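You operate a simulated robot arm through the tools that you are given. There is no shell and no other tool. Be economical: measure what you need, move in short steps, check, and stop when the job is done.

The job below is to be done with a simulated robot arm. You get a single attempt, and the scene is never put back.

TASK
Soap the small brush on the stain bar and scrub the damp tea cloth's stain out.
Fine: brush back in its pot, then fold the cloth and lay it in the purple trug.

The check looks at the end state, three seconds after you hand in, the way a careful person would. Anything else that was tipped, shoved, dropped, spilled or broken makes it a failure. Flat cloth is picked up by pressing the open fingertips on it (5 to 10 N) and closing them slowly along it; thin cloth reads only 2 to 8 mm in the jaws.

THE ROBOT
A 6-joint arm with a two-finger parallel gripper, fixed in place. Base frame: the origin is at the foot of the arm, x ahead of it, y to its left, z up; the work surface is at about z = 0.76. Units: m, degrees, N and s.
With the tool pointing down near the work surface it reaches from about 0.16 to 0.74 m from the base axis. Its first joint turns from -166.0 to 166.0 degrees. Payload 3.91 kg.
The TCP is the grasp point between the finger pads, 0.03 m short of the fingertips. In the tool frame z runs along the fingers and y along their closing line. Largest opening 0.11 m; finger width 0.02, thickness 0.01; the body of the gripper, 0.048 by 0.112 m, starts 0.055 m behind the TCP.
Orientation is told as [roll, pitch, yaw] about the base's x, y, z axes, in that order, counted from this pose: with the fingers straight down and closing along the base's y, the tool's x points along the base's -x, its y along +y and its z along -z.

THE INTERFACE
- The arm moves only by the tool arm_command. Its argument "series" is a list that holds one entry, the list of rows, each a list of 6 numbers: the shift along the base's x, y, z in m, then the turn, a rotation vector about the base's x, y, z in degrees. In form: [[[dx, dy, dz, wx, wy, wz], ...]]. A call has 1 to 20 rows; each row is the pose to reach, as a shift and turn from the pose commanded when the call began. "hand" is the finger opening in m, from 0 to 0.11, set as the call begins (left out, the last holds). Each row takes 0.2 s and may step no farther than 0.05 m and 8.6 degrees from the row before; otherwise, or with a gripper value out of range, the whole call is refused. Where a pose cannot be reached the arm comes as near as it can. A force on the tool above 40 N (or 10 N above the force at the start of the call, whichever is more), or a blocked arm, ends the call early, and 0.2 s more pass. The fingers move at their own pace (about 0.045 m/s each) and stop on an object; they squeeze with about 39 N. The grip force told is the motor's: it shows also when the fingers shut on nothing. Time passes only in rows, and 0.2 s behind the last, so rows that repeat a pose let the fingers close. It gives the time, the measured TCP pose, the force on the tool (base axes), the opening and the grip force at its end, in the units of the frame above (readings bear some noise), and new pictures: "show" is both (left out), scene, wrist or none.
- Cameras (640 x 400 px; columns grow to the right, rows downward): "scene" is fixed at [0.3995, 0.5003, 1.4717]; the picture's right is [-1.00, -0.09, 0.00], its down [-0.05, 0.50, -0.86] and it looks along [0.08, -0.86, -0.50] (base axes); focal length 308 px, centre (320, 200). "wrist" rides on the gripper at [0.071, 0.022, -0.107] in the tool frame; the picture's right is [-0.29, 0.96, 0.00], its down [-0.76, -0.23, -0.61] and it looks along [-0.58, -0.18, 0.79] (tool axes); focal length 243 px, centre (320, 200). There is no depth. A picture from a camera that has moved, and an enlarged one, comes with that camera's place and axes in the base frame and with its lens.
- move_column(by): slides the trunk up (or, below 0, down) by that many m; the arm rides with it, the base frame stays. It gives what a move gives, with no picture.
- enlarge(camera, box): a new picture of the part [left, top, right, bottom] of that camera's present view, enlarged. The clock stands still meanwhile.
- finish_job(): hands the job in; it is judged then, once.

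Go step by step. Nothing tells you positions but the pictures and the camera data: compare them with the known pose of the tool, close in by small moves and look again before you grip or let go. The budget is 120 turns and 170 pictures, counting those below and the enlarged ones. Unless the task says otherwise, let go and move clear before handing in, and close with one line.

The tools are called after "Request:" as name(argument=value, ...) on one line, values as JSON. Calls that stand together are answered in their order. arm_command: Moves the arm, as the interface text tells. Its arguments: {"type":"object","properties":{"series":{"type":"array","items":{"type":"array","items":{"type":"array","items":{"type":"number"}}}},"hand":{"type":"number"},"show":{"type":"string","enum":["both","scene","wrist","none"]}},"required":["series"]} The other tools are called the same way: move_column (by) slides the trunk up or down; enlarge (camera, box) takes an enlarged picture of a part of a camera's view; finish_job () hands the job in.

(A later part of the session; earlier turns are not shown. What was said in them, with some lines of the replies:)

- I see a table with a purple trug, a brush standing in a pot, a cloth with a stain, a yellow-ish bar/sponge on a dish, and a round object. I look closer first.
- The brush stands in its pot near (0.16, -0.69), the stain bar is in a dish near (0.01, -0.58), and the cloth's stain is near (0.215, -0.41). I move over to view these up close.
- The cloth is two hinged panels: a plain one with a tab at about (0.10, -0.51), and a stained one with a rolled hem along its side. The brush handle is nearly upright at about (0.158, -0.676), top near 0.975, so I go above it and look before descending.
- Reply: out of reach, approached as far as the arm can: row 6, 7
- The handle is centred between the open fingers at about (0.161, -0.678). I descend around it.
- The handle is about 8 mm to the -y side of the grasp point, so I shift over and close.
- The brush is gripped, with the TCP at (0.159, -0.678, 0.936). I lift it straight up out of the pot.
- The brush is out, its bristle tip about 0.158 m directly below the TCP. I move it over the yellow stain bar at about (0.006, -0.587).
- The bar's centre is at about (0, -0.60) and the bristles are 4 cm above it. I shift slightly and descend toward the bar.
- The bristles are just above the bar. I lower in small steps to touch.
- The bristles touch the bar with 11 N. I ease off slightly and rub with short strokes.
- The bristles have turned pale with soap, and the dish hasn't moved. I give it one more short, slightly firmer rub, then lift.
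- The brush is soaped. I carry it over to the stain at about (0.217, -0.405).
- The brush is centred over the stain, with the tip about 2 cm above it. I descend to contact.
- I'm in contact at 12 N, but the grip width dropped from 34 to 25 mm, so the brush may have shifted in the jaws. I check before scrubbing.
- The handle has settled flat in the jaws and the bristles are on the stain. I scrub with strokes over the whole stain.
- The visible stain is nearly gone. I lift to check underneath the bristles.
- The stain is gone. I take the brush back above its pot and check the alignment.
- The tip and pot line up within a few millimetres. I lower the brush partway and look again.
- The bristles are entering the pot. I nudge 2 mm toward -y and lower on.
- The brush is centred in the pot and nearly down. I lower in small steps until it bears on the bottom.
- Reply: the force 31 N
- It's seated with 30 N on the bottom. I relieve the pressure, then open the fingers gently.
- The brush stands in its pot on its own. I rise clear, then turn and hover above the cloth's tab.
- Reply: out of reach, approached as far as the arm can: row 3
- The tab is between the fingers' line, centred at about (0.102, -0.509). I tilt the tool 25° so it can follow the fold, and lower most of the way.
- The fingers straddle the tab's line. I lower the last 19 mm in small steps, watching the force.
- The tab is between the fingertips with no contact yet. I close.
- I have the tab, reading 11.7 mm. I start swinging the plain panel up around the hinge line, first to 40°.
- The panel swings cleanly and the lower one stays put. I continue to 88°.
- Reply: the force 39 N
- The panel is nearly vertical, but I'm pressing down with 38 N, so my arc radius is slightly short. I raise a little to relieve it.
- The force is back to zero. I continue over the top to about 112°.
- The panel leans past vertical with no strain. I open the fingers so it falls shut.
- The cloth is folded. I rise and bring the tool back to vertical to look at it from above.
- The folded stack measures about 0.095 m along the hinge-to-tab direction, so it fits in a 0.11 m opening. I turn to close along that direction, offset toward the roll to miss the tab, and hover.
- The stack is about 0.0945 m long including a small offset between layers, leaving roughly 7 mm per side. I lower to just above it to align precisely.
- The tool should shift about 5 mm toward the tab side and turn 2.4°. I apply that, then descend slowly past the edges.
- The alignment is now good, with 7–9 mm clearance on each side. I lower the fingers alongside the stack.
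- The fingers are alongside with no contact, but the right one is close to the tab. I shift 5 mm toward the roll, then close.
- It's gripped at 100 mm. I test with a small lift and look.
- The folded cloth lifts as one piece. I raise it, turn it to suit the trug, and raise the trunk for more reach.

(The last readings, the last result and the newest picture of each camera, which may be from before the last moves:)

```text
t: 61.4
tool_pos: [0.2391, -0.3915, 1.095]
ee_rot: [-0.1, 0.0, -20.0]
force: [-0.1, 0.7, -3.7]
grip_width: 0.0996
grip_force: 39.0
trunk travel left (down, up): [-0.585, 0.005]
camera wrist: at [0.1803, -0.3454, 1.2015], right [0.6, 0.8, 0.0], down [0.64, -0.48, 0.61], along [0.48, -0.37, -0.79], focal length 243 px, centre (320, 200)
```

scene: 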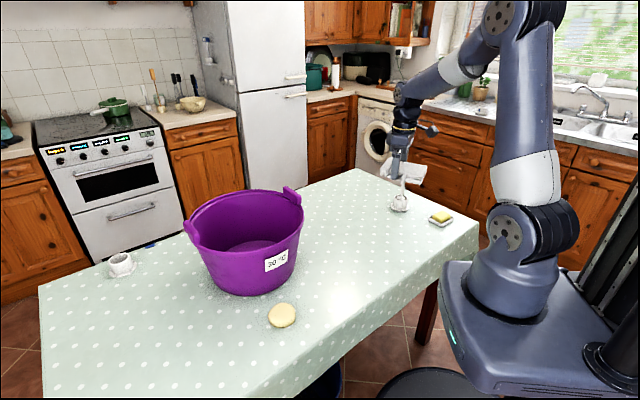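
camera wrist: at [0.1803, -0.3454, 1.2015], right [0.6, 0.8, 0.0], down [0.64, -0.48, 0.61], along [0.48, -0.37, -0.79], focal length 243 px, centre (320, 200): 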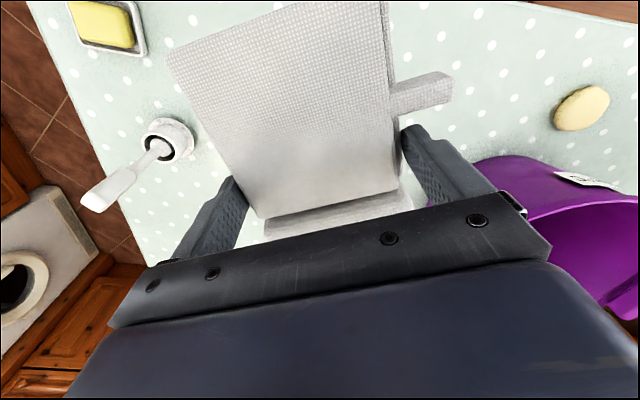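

The cloth is held firmly. I carry it toward the trug, first halfway.

Request:
arm_command(series=[[[0.035, 0.013, 0.002, 0, 0, 0], [0.07, 0.026, 0.005, 0, 0, 0], [0.105, 0.039, 0.01, 0, 0, 0], [0.14, 0.052, 0.015, 0, 0, 0], [0.175, 0.065, 0.015, 0, 0, 0], [0.21, 0.078, 0.015, 0, 0, 0], [0.245, 0.091, 0.015, 0, 0, 0], [0.245, 0.091, 0.015, 0, 0, 0]]])

Request:
enlarge(camera="scene", box=[160, 110, 440, 310])

```text
t: 63.2
tool_pos: [0.4853, -0.2999, 1.1078]
ee_rot: [-0.1, 0.1, -20.0]
force: [0.8, -0.1, -2.8]
grip_width: 0.0994
grip_force: 39.7
trunk travel left (down, up): [-0.585, 0.005]
camera wrist: at [0.425, -0.2538, 1.2168], right [0.6, 0.8, 0.0], down [0.64, -0.48, 0.61], along [0.48, -0.37, -0.8], focal length 243 px, centre (320, 200)
```

scene: 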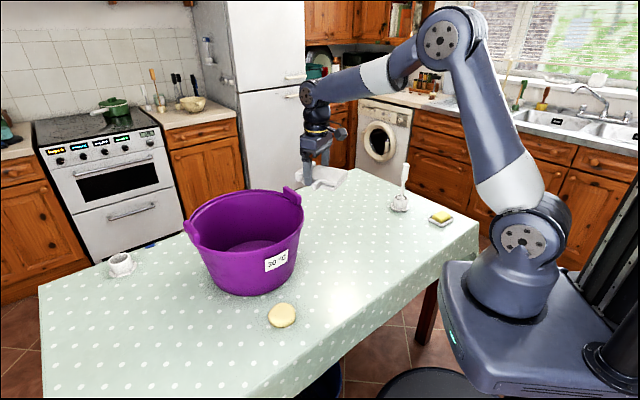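
wrist: 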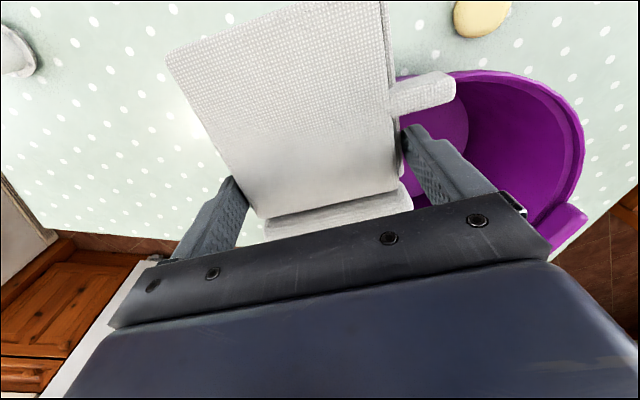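

```text
2.00 times, centred on (300, 210) of scene
camera zoom: at [0.3995, 0.5003, 1.4717], right [-1.0, -0.09, 0.0], down [-0.05, 0.5, -0.86], along [0.08, -0.86, -0.5], focal length 617 px, centre (360, 180)
```

zoom: 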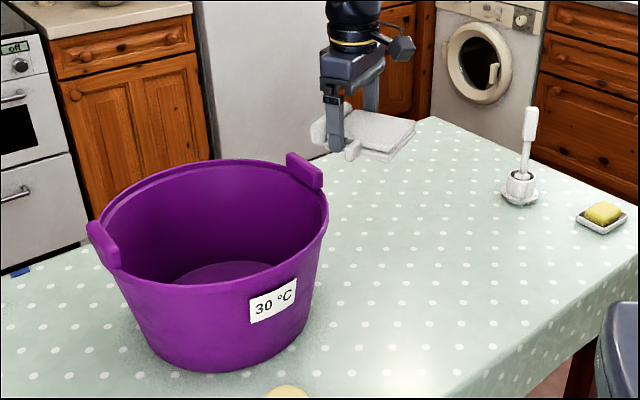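

The trug's centre checks out at about (0.70, -0.25), with its rim near z = 0.955. I carry the cloth over it.

Request:
arm_command(series=[[[0.03, 0.011, 0, 0, 0, 0], [0.06, 0.022, 0, 0, 0, 0], [0.09, 0.033, 0, 0, 0, 0], [0.12, 0.044, 0, 0, 0, 0], [0.15, 0.055, 0, 0, 0, 0], [0.175, 0.065, 0, 0, 0, 0], [0.175, 0.065, 0, 0, 0, 0]]])

Request:
enlarge(camera="scene", box=[160, 110, 440, 310])

```text
t: 64.8
tool_pos: [0.662, -0.2344, 1.1085]
ee_rot: [-0.2, 0.1, -20.0]
force: [1.0, 0.7, -2.8]
grip_width: 0.0997
grip_force: 38.3
trunk travel left (down, up): [-0.585, 0.005]
camera wrist: at [0.6018, -0.1886, 1.2155], right [0.6, 0.8, 0.0], down [0.64, -0.48, 0.61], along [0.48, -0.37, -0.8], focal length 243 px, centre (320, 200)
```

scene: 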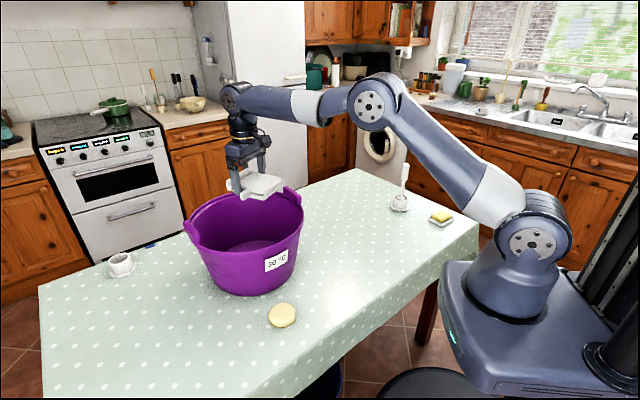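
wrist: 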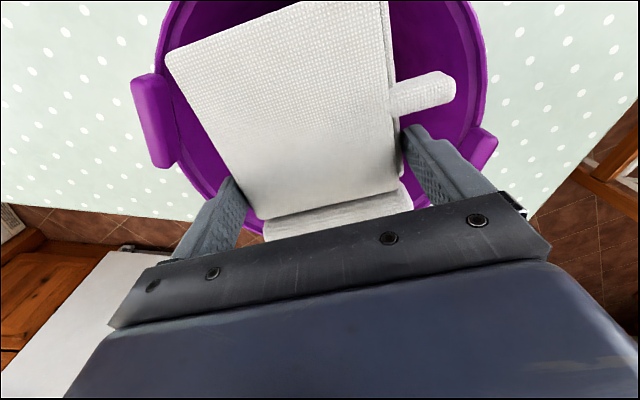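

```text
2.00 times, centred on (300, 210) of scene
camera zoom: at [0.3995, 0.5003, 1.4717], right [-1.0, -0.09, 0.0], down [-0.05, 0.5, -0.86], along [0.08, -0.86, -0.5], focal length 617 px, centre (360, 180)
```

zoom: 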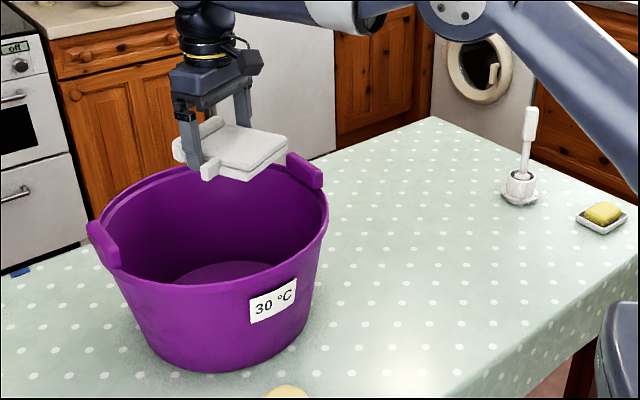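

The cloth is over the trug. I shift it a little farther out toward the middle while starting to lower.

Request:
arm_command(series=[[[0.005, -0.002, -0.02, 0, 0, 0], [0.012, -0.005, -0.04, 0, 0, 0], [0.02, -0.009, -0.06, 0, 0, 0], [0.03, -0.013, -0.075, 0, 0, 0], [0.03, -0.013, -0.075, 0, 0, 0]]])

Request:
enlarge(camera="scene", box=[160, 110, 440, 310])

```text
t: 66.0
tool_pos: [0.6874, -0.2491, 1.0315]
ee_rot: [-0.1, 0.1, -20.0]
force: [-0.1, 0.1, -2.6]
grip_width: 0.0994
grip_force: 38.6
trunk travel left (down, up): [-0.585, 0.005]
camera wrist: at [0.6281, -0.203, 1.1384], right [0.6, 0.8, 0.0], down [0.64, -0.48, 0.61], along [0.48, -0.37, -0.79], focal length 243 px, centre (320, 200)
```

scene: 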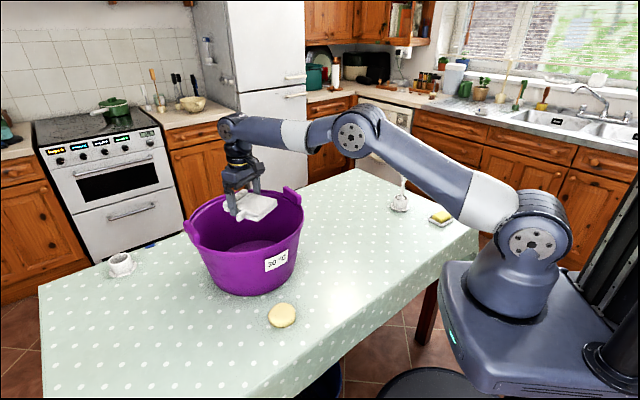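
wrist: 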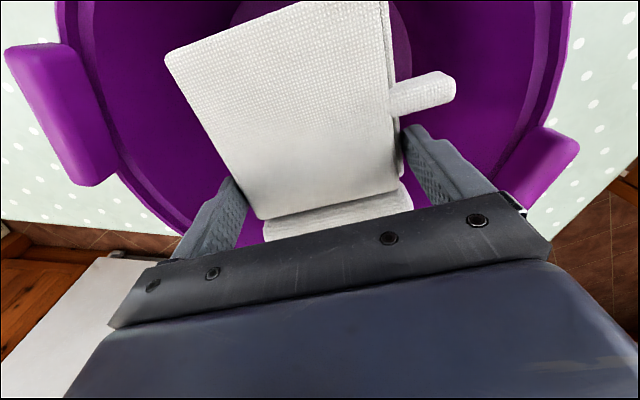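

```text
2.00 times, centred on (300, 210) of scene
camera zoom: at [0.3995, 0.5003, 1.4717], right [-1.0, -0.09, 0.0], down [-0.05, 0.5, -0.86], along [0.08, -0.86, -0.5], focal length 617 px, centre (360, 180)
```

zoom: 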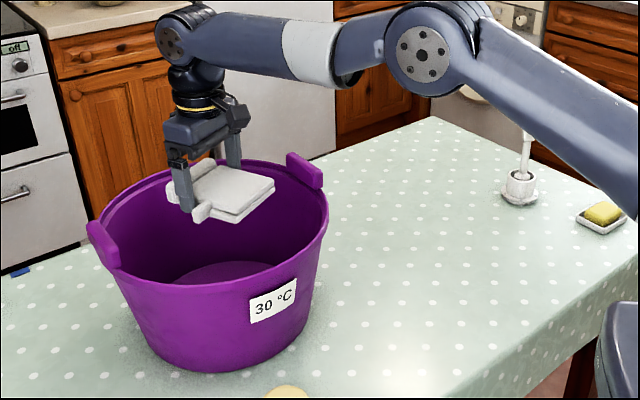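

The cloth is well centred inside the rim. I lower further and check the forearm against the rim and ear.

Request:
arm_command(series=[[[0, 0, -0.03, 0, 0, 0], [0, 0, -0.06, 0, 0, 0], [0, 0, -0.09, 0, 0, 0], [0, 0, -0.12, 0, 0, 0], [0, 0, -0.14, 0, 0, 0], [0, 0, -0.14, 0, 0, 0]]])

Request:
enlarge(camera="scene", box=[160, 110, 440, 310])

```text
t: 67.4
tool_pos: [0.6905, -0.2494, 0.8928]
ee_rot: [-0.1, 0.1, -20.0]
force: [0.3, -0.1, -2.9]
grip_width: 0.0996
grip_force: 38.9
trunk travel left (down, up): [-0.585, 0.005]
camera wrist: at [0.6298, -0.2028, 1.0008], right [0.6, 0.8, 0.0], down [0.64, -0.48, 0.61], along [0.49, -0.37, -0.79], focal length 243 px, centre (320, 200)
```

scene: 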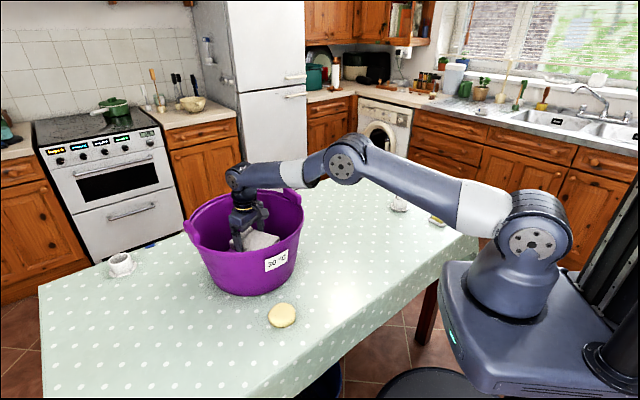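
wrist: 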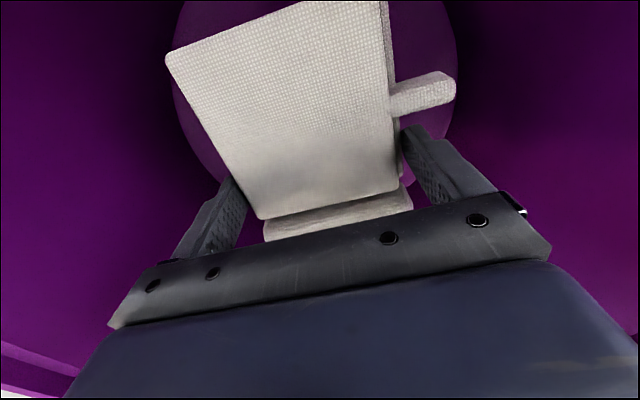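

```text
2.00 times, centred on (300, 210) of scene
camera zoom: at [0.3995, 0.5003, 1.4717], right [-1.0, -0.09, 0.0], down [-0.05, 0.5, -0.86], along [0.08, -0.86, -0.5], focal length 617 px, centre (360, 180)
```

zoom: 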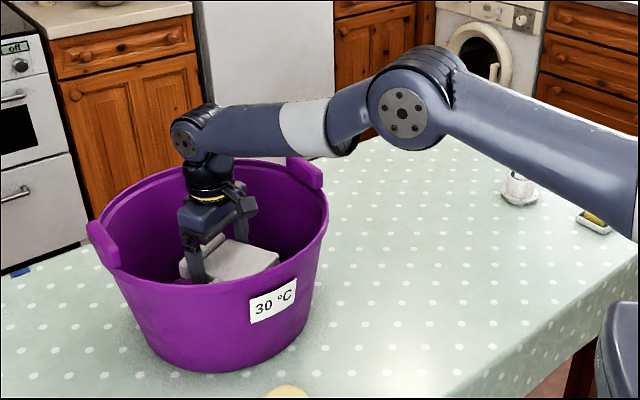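

The trug floor radius is about 0.127 m, so the cloth fits, and the forearm is still about 10 cm above the rim. I lower further.

Request:
arm_command(series=[[[0, 0, -0.02, 0, 0, 0], [0, 0, -0.04, 0, 0, 0], [0, 0, -0.055, 0, 0, 0], [0, 0, -0.055, 0, 0, 0]]])

Request:
enlarge(camera="scene", box=[160, 140, 340, 300])

```text
t: 68.4
tool_pos: [0.6903, -0.2463, 0.8394]
ee_rot: [-0.1, 0.1, -20.0]
force: [0.8, 0.7, -2.6]
grip_width: 0.0995
grip_force: 39.1
trunk travel left (down, up): [-0.585, 0.005]
camera wrist: at [0.6302, -0.2014, 0.9468], right [0.6, 0.8, 0.0], down [0.64, -0.48, 0.61], along [0.48, -0.37, -0.79], focal length 243 px, centre (320, 200)
```

scene: 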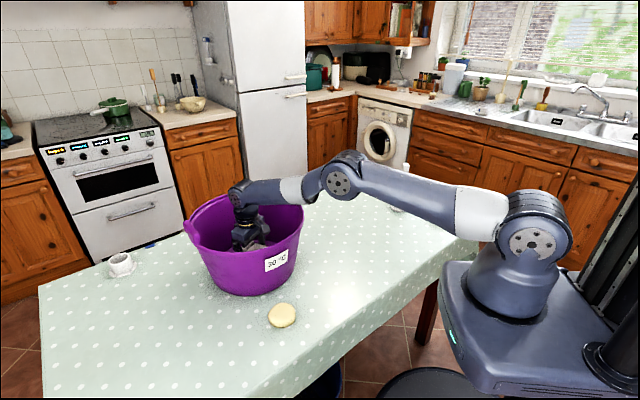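
wrist: 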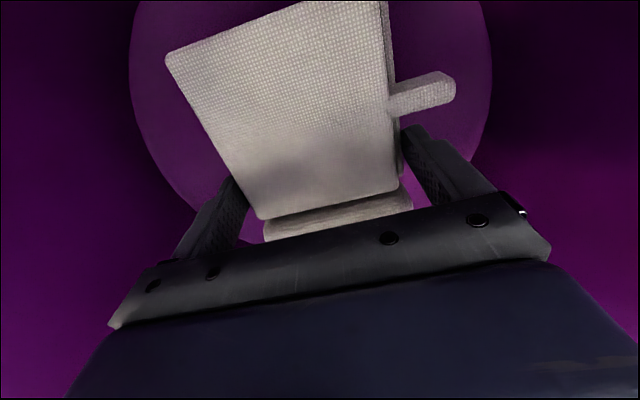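

```text
2.50 times, centred on (250, 220) of scene
camera zoom: at [0.3995, 0.5003, 1.4717], right [-1.0, -0.09, 0.0], down [-0.05, 0.5, -0.86], along [0.08, -0.86, -0.5], focal length 771 px, centre (495, 150)
```

zoom: 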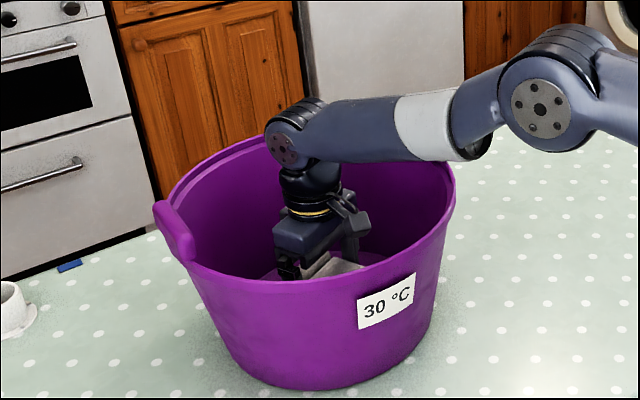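

The forearm is close above the near rim. I lower 18 mm more in tiny steps and then release.

Request:
arm_command(series=[[[0, 0, -0.006, 0, 0, 0], [0, 0, -0.012, 0, 0, 0], [0, 0, -0.018, 0, 0, 0], [0, 0, -0.018, 0, 0, 0]]], show="none")

Request:
enlarge(camera="scene", box=[160, 140, 340, 300])

```text
t: 69.4
tool_pos: [0.6895, -0.2481, 0.8209]
ee_rot: [-0.1, 0.1, -20.1]
force: [0.5, -0.1, -3.7]
grip_width: 0.0995
grip_force: 38.8
trunk travel left (down, up): [-0.585, 0.005]
```

```text
2.50 times, centred on (250, 220) of scene
camera zoom: at [0.3995, 0.5003, 1.4717], right [-1.0, -0.09, 0.0], down [-0.05, 0.5, -0.86], along [0.08, -0.86, -0.5], focal length 771 px, centre (495, 150)
```

zoom: 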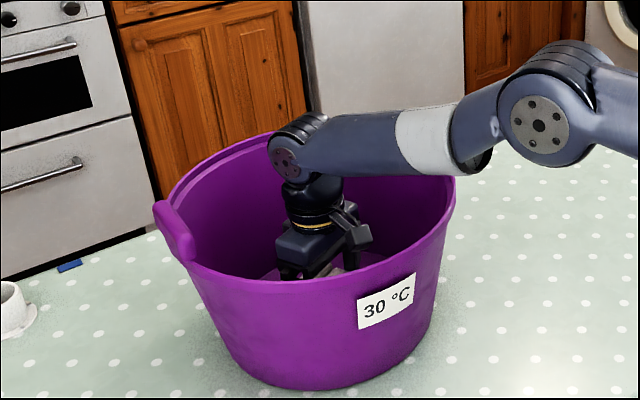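

The cloth is about 2 cm above the floor and the forearm is near the rim, so I release here.

Request:
arm_command(series=[[[0, 0, 0, 0, 0, 0], [0, 0, 0, 0, 0, 0], [0, 0, 0, 0, 0, 0]]], hand=0.11, show="wrist")

```text
t: 70.2
tool_pos: [0.6895, -0.2468, 0.821]
ee_rot: [-0.1, 0.2, -20.0]
force: [0.2, 0.4, 0.5]
grip_width: 0.1102
grip_force: 0.1
trunk travel left (down, up): [-0.585, 0.005]
camera wrist: at [0.6296, -0.2018, 0.9285], right [0.6, 0.8, 0.0], down [0.64, -0.48, 0.61], along [0.48, -0.37, -0.79], focal length 243 px, centre (320, 200)
```

wrist: 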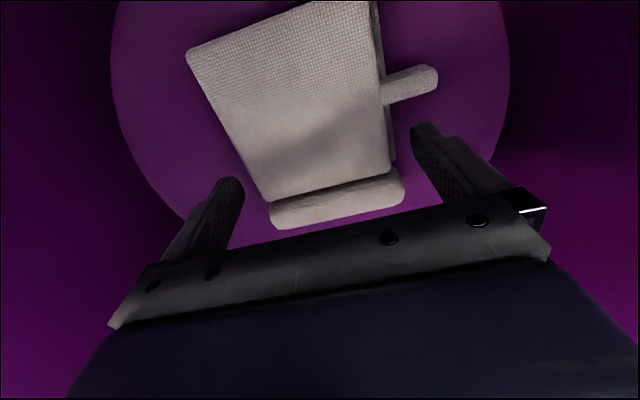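

The cloth lies folded and flat on the trug floor, free of the fingers. I rise straight up and clear.

Request:
arm_command(series=[[[0, 0, 0.02, 0, 0, 0], [0, 0, 0.05, 0, 0, 0], [0, 0, 0.09, 0, 0, 0], [0, 0, 0.13, 0, 0, 0], [0, 0, 0.17, 0, 0, 0], [-0.005, 0.002, 0.21, 0, 0, 0], [-0.02, 0.007, 0.25, 0, 0, 0], [-0.03, 0.011, 0.285, 0, 0, 0], [-0.07, 0.025, 0.285, 0, 0, 0], [-0.11, 0.04, 0.285, 0, 0, 0], [-0.15, 0.055, 0.285, 0, 0, 0], [-0.19, 0.07, 0.285, 0, 0, 0], [-0.23, 0.07, 0.285, 0, 0, 0], [-0.23, 0.07, 0.285, 0, 0, 0]]])

Request:
enlarge(camera="scene", box=[80, 150, 480, 350])

Request:
enlarge(camera="scene", box=[370, 140, 470, 240])

```text
t: 73.2
tool_pos: [0.4591, -0.179, 1.1057]
ee_rot: [-0.1, 0.0, -19.9]
force: [-0.3, 0.5, -0.8]
grip_width: 0.1101
grip_force: 0.1
trunk travel left (down, up): [-0.585, 0.005]
camera wrist: at [0.3989, -0.1326, 1.2125], right [0.6, 0.8, 0.0], down [0.64, -0.48, 0.61], along [0.49, -0.37, -0.79], focal length 243 px, centre (320, 200)
```

scene: 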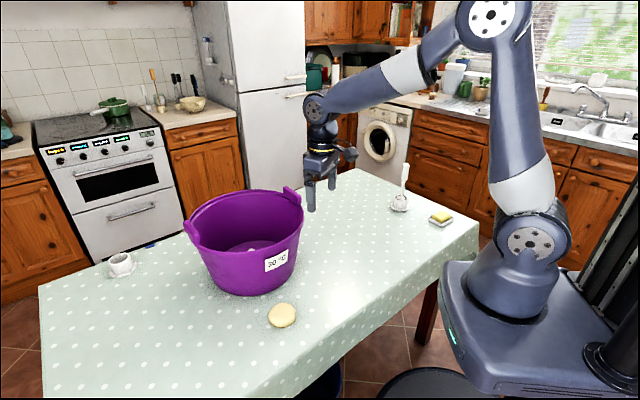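
wrist: 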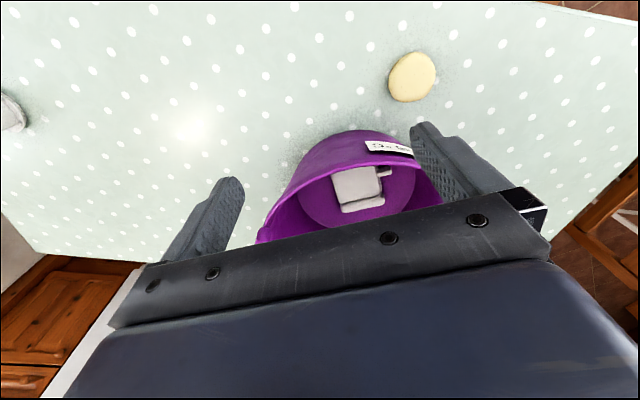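

```text
1.60 times, centred on (280, 250) of scene
camera zoom: at [0.3995, 0.5003, 1.4717], right [-1.0, -0.09, 0.0], down [-0.05, 0.5, -0.86], along [0.08, -0.86, -0.5], focal length 493 px, centre (384, 120)
```

zoom: 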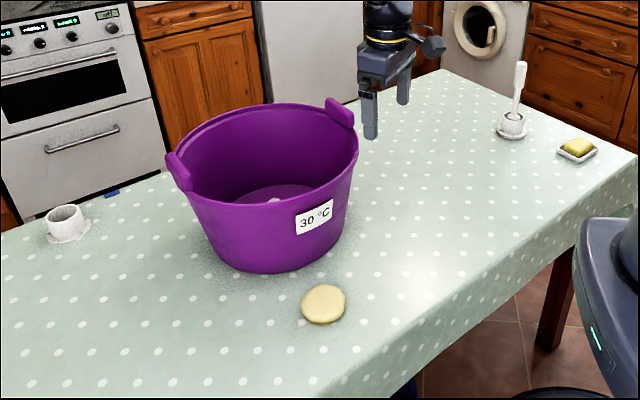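

```text
4.00 times, centred on (420, 190) of scene
camera zoom: at [0.3995, 0.5003, 1.4717], right [-1.0, -0.09, 0.0], down [-0.05, 0.5, -0.86], along [0.08, -0.86, -0.5], focal length 1233 px, centre (-80, 240)
```

zoom: 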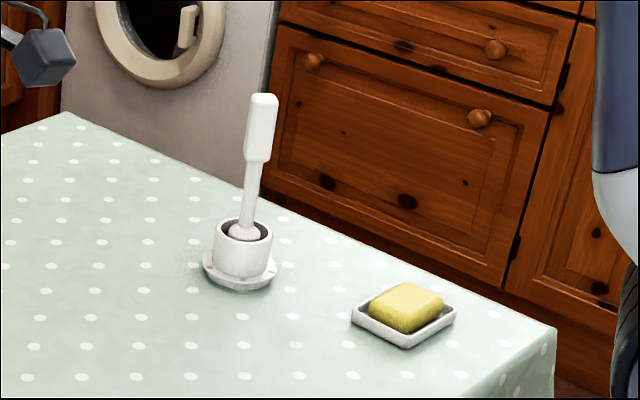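

The brush stands in its pot, the bar sits in its dish, and the folded cloth lies in the trug. Nothing else was disturbed and the gripper is clear, so I hand in.

Request:
finish_job()

```text
The job is handed in.
```

I soaped the brush on the stain bar and scrubbed the cloth until no stain showed. The brush is back in its pot and the cloth is folded and lying in the purple trug.
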